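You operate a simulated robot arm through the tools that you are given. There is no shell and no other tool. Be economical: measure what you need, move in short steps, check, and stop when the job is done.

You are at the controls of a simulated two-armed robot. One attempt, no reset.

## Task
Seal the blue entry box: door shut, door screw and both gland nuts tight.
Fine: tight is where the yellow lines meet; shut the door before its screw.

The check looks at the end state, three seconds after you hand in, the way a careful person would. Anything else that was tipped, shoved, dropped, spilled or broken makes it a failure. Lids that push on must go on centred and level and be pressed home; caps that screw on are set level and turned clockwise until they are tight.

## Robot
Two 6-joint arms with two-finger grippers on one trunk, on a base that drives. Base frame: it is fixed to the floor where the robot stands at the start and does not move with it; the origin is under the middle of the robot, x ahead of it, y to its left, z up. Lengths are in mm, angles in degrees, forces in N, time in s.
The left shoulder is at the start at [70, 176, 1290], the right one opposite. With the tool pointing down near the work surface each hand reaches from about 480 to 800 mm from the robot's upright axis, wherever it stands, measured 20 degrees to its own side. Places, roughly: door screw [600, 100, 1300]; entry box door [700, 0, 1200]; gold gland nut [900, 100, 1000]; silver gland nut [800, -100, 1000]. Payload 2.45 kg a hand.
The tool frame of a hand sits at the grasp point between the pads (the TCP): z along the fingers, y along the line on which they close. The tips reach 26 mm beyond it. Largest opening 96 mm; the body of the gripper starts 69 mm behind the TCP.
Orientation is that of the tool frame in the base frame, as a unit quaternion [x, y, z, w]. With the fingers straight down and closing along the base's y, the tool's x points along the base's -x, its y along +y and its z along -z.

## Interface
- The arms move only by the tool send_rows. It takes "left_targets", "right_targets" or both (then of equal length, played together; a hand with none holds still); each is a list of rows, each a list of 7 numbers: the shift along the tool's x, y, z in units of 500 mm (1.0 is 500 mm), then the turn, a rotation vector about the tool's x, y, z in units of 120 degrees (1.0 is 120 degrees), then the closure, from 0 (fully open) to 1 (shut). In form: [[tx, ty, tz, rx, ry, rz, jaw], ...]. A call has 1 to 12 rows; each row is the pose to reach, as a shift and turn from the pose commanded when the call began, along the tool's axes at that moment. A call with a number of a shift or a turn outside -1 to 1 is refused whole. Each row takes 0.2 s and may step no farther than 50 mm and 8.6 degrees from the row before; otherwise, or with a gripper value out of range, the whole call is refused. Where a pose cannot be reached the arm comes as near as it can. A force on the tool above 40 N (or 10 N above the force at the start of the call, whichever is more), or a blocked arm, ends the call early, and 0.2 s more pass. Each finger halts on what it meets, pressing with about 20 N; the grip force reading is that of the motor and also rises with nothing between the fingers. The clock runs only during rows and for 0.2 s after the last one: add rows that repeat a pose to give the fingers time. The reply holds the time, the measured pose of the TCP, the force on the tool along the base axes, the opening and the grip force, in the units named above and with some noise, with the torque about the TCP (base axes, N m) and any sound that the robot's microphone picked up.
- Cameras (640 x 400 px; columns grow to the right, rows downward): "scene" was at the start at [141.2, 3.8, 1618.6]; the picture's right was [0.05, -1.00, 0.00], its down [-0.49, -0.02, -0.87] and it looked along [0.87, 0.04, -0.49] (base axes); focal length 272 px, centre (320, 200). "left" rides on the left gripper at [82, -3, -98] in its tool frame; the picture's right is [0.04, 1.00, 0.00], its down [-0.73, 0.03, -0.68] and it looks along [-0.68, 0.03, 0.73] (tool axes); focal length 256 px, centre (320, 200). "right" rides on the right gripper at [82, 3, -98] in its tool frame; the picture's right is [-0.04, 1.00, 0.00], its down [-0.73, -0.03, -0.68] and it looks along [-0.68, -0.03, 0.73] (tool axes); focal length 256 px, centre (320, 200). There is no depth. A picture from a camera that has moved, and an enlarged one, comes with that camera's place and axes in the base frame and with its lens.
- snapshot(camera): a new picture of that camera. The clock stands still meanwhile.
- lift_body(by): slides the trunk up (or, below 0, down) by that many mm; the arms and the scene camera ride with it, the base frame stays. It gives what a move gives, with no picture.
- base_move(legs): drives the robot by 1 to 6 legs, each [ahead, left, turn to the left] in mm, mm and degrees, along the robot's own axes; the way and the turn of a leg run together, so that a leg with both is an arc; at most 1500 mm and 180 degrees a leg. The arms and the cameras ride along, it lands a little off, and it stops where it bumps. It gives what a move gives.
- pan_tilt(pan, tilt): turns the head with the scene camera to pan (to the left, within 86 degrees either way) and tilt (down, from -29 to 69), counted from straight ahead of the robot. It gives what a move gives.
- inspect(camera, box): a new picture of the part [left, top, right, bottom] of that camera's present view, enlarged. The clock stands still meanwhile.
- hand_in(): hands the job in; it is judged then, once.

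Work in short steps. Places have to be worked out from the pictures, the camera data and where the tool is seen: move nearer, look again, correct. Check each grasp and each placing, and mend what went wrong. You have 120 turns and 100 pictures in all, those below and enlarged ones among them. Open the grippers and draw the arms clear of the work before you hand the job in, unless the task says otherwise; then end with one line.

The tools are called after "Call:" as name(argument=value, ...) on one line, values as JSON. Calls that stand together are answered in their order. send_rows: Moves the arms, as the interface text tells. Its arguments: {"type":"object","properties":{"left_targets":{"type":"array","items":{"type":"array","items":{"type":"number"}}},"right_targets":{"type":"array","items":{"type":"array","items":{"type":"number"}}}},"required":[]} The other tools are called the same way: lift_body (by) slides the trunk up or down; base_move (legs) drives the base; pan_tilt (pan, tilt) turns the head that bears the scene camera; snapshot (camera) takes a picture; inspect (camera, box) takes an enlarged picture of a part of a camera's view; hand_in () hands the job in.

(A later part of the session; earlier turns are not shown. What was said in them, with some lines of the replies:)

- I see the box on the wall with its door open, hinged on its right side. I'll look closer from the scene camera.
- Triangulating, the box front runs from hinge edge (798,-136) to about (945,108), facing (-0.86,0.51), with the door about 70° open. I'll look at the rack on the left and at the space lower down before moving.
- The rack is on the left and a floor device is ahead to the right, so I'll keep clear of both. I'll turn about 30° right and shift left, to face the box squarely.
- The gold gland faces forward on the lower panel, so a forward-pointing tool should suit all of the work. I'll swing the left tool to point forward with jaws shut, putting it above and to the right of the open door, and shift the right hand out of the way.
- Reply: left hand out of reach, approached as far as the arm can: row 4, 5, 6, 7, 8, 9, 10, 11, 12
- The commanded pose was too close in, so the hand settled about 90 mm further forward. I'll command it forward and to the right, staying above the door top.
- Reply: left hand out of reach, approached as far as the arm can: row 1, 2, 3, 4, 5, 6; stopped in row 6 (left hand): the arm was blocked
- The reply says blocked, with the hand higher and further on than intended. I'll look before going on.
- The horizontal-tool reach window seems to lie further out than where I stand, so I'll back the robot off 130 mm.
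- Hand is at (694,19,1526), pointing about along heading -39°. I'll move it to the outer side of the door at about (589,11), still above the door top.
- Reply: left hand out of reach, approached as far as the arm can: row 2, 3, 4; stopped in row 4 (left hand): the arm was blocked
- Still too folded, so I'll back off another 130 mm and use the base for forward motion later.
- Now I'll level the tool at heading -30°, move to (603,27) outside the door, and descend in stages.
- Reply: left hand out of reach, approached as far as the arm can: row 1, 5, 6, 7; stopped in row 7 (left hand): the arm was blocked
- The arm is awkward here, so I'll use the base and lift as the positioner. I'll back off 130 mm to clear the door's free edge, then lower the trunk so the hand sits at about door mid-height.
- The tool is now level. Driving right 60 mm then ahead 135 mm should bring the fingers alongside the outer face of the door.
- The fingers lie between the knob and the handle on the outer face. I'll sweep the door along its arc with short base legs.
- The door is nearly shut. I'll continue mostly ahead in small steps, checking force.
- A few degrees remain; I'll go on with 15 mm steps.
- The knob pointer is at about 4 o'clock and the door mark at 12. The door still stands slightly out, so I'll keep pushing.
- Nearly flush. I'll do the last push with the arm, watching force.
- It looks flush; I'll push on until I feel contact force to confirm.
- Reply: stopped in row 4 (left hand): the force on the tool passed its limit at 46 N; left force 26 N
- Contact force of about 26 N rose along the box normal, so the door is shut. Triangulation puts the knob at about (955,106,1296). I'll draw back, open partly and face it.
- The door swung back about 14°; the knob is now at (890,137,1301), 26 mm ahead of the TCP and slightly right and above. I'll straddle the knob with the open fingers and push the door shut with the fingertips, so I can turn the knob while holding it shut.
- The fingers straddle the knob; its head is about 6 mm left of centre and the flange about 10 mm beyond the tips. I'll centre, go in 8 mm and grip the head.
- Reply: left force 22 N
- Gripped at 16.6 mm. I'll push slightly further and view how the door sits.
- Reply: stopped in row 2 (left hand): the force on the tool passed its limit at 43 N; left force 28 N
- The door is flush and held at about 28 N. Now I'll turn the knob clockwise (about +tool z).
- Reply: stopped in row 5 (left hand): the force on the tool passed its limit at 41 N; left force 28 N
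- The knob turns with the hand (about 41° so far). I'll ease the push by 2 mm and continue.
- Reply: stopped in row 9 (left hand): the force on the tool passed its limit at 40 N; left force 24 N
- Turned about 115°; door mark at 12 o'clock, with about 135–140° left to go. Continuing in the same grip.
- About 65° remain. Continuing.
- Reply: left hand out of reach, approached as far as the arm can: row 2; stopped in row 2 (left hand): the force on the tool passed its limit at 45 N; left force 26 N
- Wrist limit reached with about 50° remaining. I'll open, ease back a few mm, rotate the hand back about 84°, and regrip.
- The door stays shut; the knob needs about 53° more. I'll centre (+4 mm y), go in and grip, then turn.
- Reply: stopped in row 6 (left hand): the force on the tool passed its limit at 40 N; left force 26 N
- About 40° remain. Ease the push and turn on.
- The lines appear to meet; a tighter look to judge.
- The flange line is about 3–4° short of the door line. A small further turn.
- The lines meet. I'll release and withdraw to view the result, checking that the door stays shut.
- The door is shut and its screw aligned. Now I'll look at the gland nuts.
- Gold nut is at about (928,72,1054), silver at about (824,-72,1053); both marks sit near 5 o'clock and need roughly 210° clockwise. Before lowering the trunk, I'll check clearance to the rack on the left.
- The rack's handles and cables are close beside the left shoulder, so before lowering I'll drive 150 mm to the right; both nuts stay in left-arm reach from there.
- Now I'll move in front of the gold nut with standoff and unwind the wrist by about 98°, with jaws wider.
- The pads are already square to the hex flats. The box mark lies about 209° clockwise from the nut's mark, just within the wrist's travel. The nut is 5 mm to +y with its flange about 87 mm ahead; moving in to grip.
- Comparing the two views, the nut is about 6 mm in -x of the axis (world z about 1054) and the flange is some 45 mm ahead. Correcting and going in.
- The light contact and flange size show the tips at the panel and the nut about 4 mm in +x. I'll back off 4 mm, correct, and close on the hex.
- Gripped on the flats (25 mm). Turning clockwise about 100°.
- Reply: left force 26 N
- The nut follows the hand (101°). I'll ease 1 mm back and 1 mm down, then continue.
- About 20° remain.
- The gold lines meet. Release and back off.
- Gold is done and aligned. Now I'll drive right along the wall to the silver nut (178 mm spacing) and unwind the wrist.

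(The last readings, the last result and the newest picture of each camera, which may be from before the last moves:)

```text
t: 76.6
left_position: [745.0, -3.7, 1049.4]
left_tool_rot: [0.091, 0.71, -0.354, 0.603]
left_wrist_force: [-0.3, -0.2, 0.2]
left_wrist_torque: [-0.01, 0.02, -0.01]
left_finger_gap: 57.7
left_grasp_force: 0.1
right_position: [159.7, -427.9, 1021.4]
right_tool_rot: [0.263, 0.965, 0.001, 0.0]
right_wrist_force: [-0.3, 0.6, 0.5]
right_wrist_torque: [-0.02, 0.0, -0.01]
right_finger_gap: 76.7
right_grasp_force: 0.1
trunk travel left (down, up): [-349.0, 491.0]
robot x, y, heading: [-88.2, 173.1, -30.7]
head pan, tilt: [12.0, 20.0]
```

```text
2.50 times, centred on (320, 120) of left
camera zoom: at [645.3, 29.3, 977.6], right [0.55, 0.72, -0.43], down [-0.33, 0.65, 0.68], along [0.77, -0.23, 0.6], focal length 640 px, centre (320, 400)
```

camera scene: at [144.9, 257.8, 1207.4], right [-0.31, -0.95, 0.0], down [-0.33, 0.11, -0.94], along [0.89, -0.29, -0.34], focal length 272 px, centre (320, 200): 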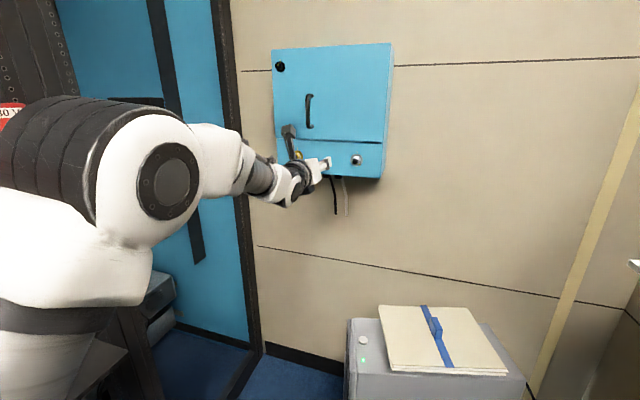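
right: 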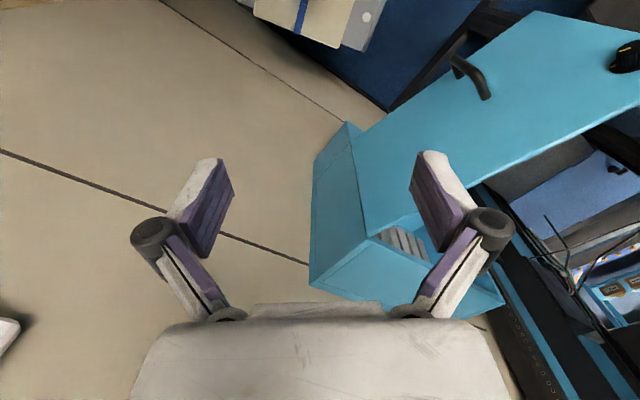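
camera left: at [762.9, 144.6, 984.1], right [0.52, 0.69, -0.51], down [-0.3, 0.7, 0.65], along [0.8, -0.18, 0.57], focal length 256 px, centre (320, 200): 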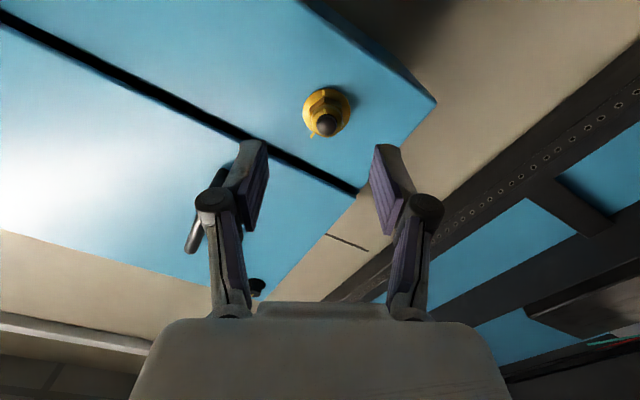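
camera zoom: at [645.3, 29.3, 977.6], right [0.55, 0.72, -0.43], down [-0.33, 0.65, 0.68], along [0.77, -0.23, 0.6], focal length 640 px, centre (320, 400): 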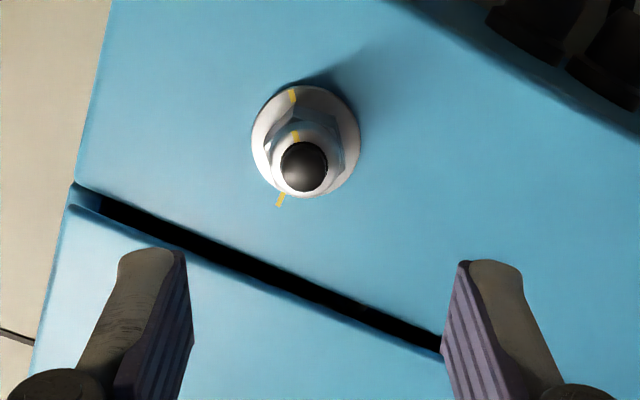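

The silver nut's mark is about 16° left of the hand's x-axis. I'll rotate back 15° to square with the flats, centre, and approach to within about 15 mm of grip depth.

Call:
send_rows(left_targets=[[-0.003, -0.004, 0, 0, 0, -0.065, 0.45], [-0.005, -0.008, 0.04, 0, 0, -0.13, 0.45], [-0.005, -0.008, 0.08, 0, 0, -0.13, 0.45], [-0.005, -0.008, 0.12, 0, 0, -0.13, 0.45], [-0.005, -0.008, 0.15, 0, 0, -0.13, 0.45], [-0.005, -0.008, 0.15, 0, 0, -0.13, 0.45]])

Call:
inspect(camera="left", box=[220, 70, 420, 230])

```text
t: 78.0
left_position: [802.2, -52.8, 1050.5]
left_tool_rot: [-0.005, 0.715, -0.431, 0.55]
left_wrist_force: [-0.4, -0.1, 0.4]
left_wrist_torque: [0.0, 0.04, 0.0]
left_finger_gap: 52.8
left_grasp_force: 0.1
right_position: [160.4, -427.5, 1020.9]
right_tool_rot: [0.263, 0.965, 0.001, 0.0]
right_wrist_force: [0.1, -0.3, 0.8]
right_wrist_torque: [0.0, 0.02, 0.0]
right_finger_gap: 77.0
right_grasp_force: 0.0
trunk travel left (down, up): [-349.0, 491.0]
robot x, y, heading: [-89.5, 172.6, -30.5]
head pan, tilt: [12.0, 20.0]
```

```text
2.50 times, centred on (320, 150) of left
camera zoom: at [690.9, -34.3, 990.9], right [0.45, 0.61, -0.65], down [-0.23, 0.79, 0.57], along [0.86, -0.11, 0.5], focal length 640 px, centre (320, 325)
```

zoom: 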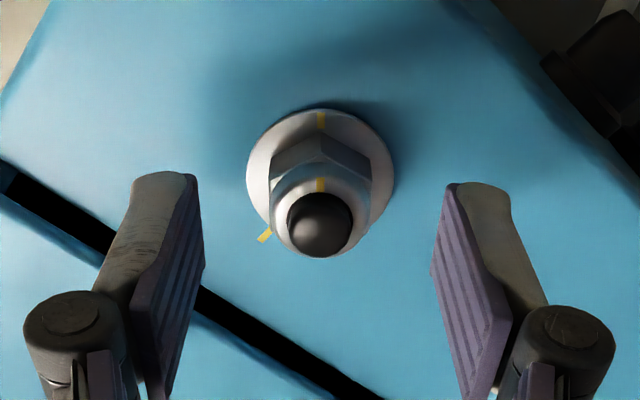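

Aligned; in 15 mm more and close.

Call:
send_rows(left_targets=[[0.003, 0, 0.015, 0, 0, 0, 0.5], [0.003, 0, 0.03, 0, 0, 0, 0.55], [0.003, 0, 0.03, 0, 0, 0, 1], [0.003, 0, 0.03, 0, 0, 0, 1], [0.003, 0, 0.03, 0, 0, 0, 1]])

Call:
inspect(camera="left", box=[220, 70, 420, 230])

```text
t: 79.2
left_position: [813.9, -61.9, 1050.1]
left_tool_rot: [-0.005, 0.716, -0.431, 0.549]
left_wrist_force: [-4.0, 2.3, -5.2]
left_wrist_torque: [0.05, 0.09, 0.15]
left_finger_gap: 23.4
left_grasp_force: 44.8
right_position: [160.6, -426.2, 1020.4]
right_tool_rot: [0.263, 0.965, 0.001, 0.0]
right_wrist_force: [0.5, 0.7, 0.4]
right_wrist_torque: [-0.03, -0.02, -0.02]
right_finger_gap: 76.9
right_grasp_force: 0.0
trunk travel left (down, up): [-349.0, 491.0]
robot x, y, heading: [-89.6, 169.0, -30.3]
head pan, tilt: [12.0, 20.0]
```

```text
2.50 times, centred on (320, 150) of left
camera zoom: at [702.8, -44.2, 990.1], right [0.45, 0.61, -0.65], down [-0.23, 0.79, 0.57], along [0.86, -0.11, 0.5], focal length 640 px, centre (320, 325)
```

zoom: 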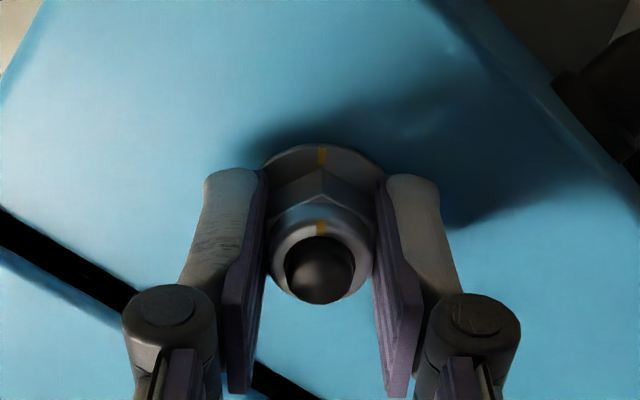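

Gripped on the flats (23.4 mm). Turning clockwise.

Call:
send_rows(left_targets=[[0, 0, 0, 0, 0, 0.07, 1], [0, 0, 0, 0, 0, 0.14, 1], [0, 0, 0, 0, 0, 0.21, 1], [0, 0, 0, 0, 0, 0.28, 1], [0, 0, 0, 0, 0, 0.35, 1], [0, 0, 0, 0, 0, 0.42, 1], [0, 0, 0, 0, 0, 0.49, 1], [0, 0, 0, 0, 0, 0.56, 1], [0, 0, 0, 0, 0, 0.63, 1], [0, 0, 0, 0, 0, 0.7, 1], [0, 0, 0, 0, 0, 0.77, 1], [0, 0, 0, 0, 0, 0.84, 1]])

```text
t: 81.8
left_position: [815.0, -61.7, 1050.1]
left_tool_rot: [0.549, 0.459, 0.149, 0.683]
left_wrist_force: [-0.7, 3.6, -3.6]
left_wrist_torque: [0.17, 0.23, 1.2]
left_finger_gap: 23.6
left_grasp_force: 45.2
right_position: [161.7, -427.3, 1022.1]
right_tool_rot: [0.262, 0.965, -0.001, 0.0]
right_wrist_force: [0.3, -0.3, -0.5]
right_wrist_torque: [-0.03, -0.05, 0.02]
right_finger_gap: 76.8
right_grasp_force: 0.1
trunk travel left (down, up): [-349.0, 491.0]
robot x, y, heading: [-93.4, 175.1, -30.3]
head pan, tilt: [12.0, 20.0]
```

Low forces; turning another ~98°.

Call:
send_rows(left_targets=[[0, 0, 0, 0, 0, 0.06, 1], [0, 0, 0, 0, 0, 0.13, 1], [0, 0, 0, 0, 0, 0.2, 1], [0, 0, 0, 0, 0, 0.27, 1], [0, 0, 0, 0, 0, 0.34, 1], [0, 0, 0, 0, 0, 0.41, 1], [0, 0, 0, 0, 0, 0.48, 1], [0, 0, 0, 0, 0, 0.55, 1], [0, 0, 0, 0, 0, 0.62, 1], [0, 0, 0, 0, 0, 0.69, 1], [0, 0, 0, 0, 0, 0.76, 1], [0, 0, 0, 0, 0, 0.82, 1]])

Call:
inspect(camera="left", box=[220, 70, 420, 230])

```text
t: 84.4
left_position: [816.2, -63.2, 1051.0]
left_tool_rot: [0.705, -0.115, 0.615, 0.333]
left_wrist_force: [11.1, 1.8, 10.6]
left_wrist_torque: [0.2, 0.41, 0.25]
left_finger_gap: 23.6
left_grasp_force: 45.0
right_position: [160.4, -426.3, 1021.1]
right_tool_rot: [0.263, 0.965, 0.0, 0.0]
right_wrist_force: [0.4, 0.0, -0.9]
right_wrist_torque: [0.05, 0.01, 0.01]
right_finger_gap: 76.9
right_grasp_force: 0.1
trunk travel left (down, up): [-349.0, 491.0]
robot x, y, heading: [-90.7, 173.6, -30.3]
head pan, tilt: [12.0, 20.0]
```

```text
2.50 times, centred on (320, 150) of left
camera zoom: at [756.8, 20.1, 1128.4], right [-0.56, -0.74, 0.37], down [-0.71, 0.21, -0.67], along [0.42, -0.64, -0.65], focal length 640 px, centre (320, 325)
```

zoom: 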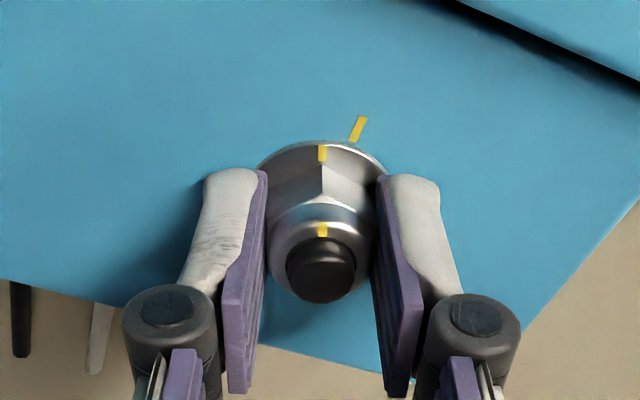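

About 21° remain.

Call:
send_rows(left_targets=[[0, 0, 0, 0, 0, 0.06, 1], [0, 0, 0, 0, 0, 0.12, 1], [0, 0, 0, 0, 0, 0.175, 1], [0, 0, 0, 0, 0, 0.175, 1]])

Call:
inspect(camera="left", box=[290, 110, 350, 190])

```text
t: 85.4
left_position: [814.5, -62.4, 1050.1]
left_tool_rot: [0.673, -0.241, 0.665, 0.216]
left_wrist_force: [6.9, 2.8, 7.1]
left_wrist_torque: [0.24, 0.2, 0.46]
left_finger_gap: 23.3
left_grasp_force: 45.3
right_position: [161.6, -427.0, 1020.6]
right_tool_rot: [0.263, 0.965, 0.0, -0.001]
right_wrist_force: [-0.8, 0.5, 1.3]
right_wrist_torque: [0.03, -0.01, -0.01]
right_finger_gap: 76.7
right_grasp_force: 0.0
trunk travel left (down, up): [-349.0, 491.0]
robot x, y, heading: [-89.6, 169.6, -30.4]
head pan, tilt: [12.0, 20.0]
```

```text
5.00 times, centred on (320, 150) of left
camera zoom: at [739.1, -3.2, 1134.0], right [-0.61, -0.79, 0.01], down [-0.55, 0.42, -0.72], along [0.56, -0.44, -0.7], focal length 1280 px, centre (320, 450)
```

zoom: 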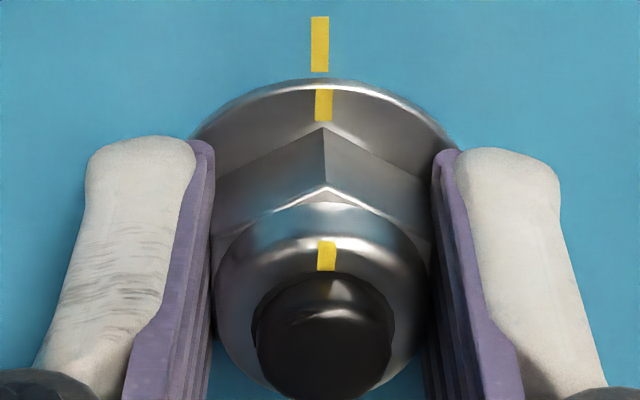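

The silver lines meet as well. Release and back off, then raise nothing yet, just check.

Call:
send_rows(left_targets=[[0, 0, 0, 0, 0, 0, 0.5], [0, 0, 0, 0, 0, 0, 0.5], [0, 0, -0.05, 0, 0, 0, 0.5], [0, 0, -0.12, 0, 0, 0, 0.5], [0, 0, -0.18, 0, 0, 0, 0.5], [0, 0, -0.18, 0, 0, 0, 0.5]])

Call:
inspect(camera="left", box=[260, 40, 400, 180])

Call:
base_move(legs=[[-200, 0, 0]])

Call:
snapshot(camera="scene")

```text
t: 86.8
left_position: [740.2, -7.8, 1052.8]
left_tool_rot: [0.674, -0.241, 0.665, 0.216]
left_wrist_force: [-0.9, 0.5, -0.3]
left_wrist_torque: [0.02, 0.01, 0.03]
left_finger_gap: 48.1
left_grasp_force: 0.1
right_position: [160.2, -428.3, 1020.4]
right_tool_rot: [0.263, 0.965, 0.0, -0.001]
right_wrist_force: [-0.4, -0.1, -0.3]
right_wrist_torque: [0.0, 0.05, -0.01]
right_finger_gap: 76.6
right_grasp_force: 0.0
trunk travel left (down, up): [-349.0, 491.0]
robot x, y, heading: [-90.6, 173.3, -30.7]
head pan, tilt: [12.0, 20.0]
```

```text
2.86 times, centred on (330, 110) of left
camera zoom: at [664.7, 51.7, 1135.5], right [-0.61, -0.79, 0.01], down [-0.55, 0.42, -0.72], along [0.56, -0.45, -0.7], focal length 731 px, centre (291, 457)
```

zoom: 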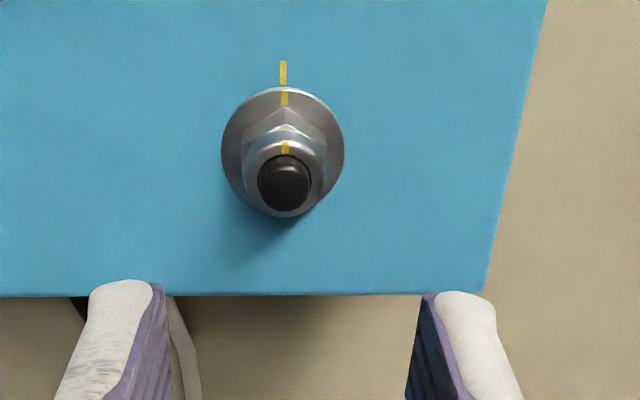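

```text
t: 88.4
left_position: [564.9, 98.6, 1054.6]
left_tool_rot: [0.673, -0.241, 0.665, 0.217]
left_wrist_force: [-0.4, 0.0, 0.6]
left_wrist_torque: [0.02, 0.0, -0.01]
left_finger_gap: 48.0
left_grasp_force: 0.1
right_position: [-12.6, -323.7, 1021.4]
right_tool_rot: [0.262, 0.965, 0.0, 0.0]
right_wrist_force: [-0.2, -0.4, -0.4]
right_wrist_torque: [-0.03, -0.07, -0.02]
right_finger_gap: 76.5
right_grasp_force: 0.0
trunk travel left (down, up): [-349.0, 491.0]
robot x, y, heading: [-262.4, 276.6, -30.1]
head pan, tilt: [12.0, 20.0]
```

```text
37 pictures are left
camera scene: at [-133.1, 219.9, 1207.6], right [-0.31, -0.95, 0.0], down [-0.32, 0.11, -0.94], along [0.89, -0.3, -0.34], focal length 272 px, centre (320, 200)
```

scene: 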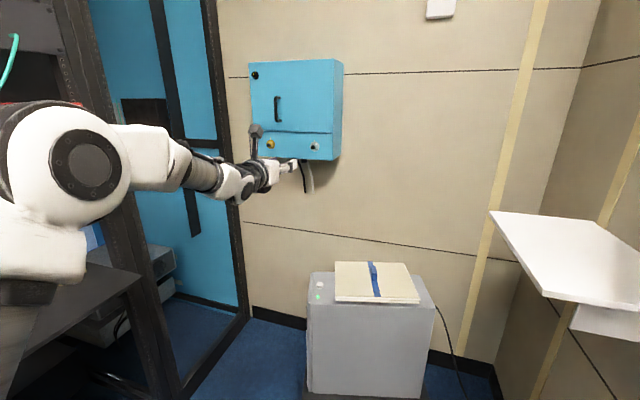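

All looks in order; one last enlarged look at the door and its three marks.

Call:
inspect(camera="scene", box=[240, 50, 350, 170])

Call:
inspect(camera="scene", box=[244, 60, 284, 90])

```text
3.33 times, centred on (295, 110) of scene
camera zoom: at [-133.1, 219.9, 1207.6], right [-0.31, -0.95, 0.0], down [-0.32, 0.11, -0.94], along [0.89, -0.3, -0.34], focal length 908 px, centre (403, 500)
```

zoom: 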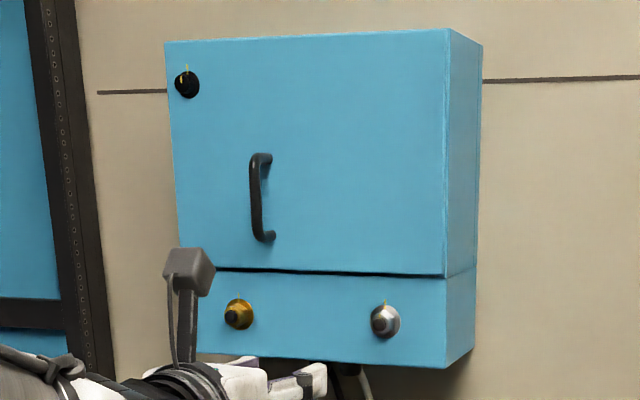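

```text
13.33 times, centred on (264, 75) of scene
camera zoom: at [-133.1, 219.9, 1207.6], right [-0.31, -0.95, 0.0], down [-0.32, 0.11, -0.94], along [0.89, -0.3, -0.34], focal length 3631 px, centre (1067, 1867)
```

zoom: 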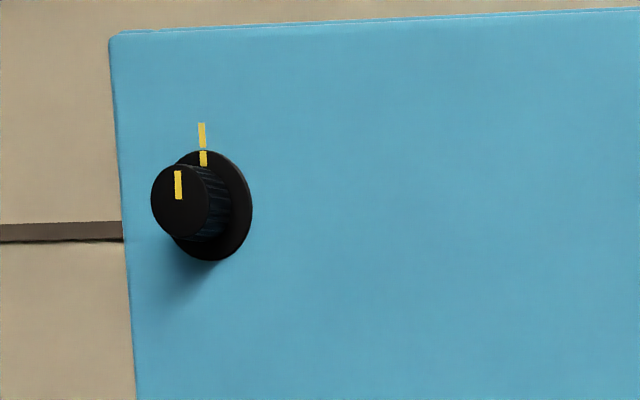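

The door is shut, all three pairs of lines meet, and the arms are clear with jaws open. Handing in.

Call:
hand_in()

```text
The job is handed in.
```

The blue entry box is sealed: the door is shut, and the door screw and both gland nuts are turned until their yellow lines meet.
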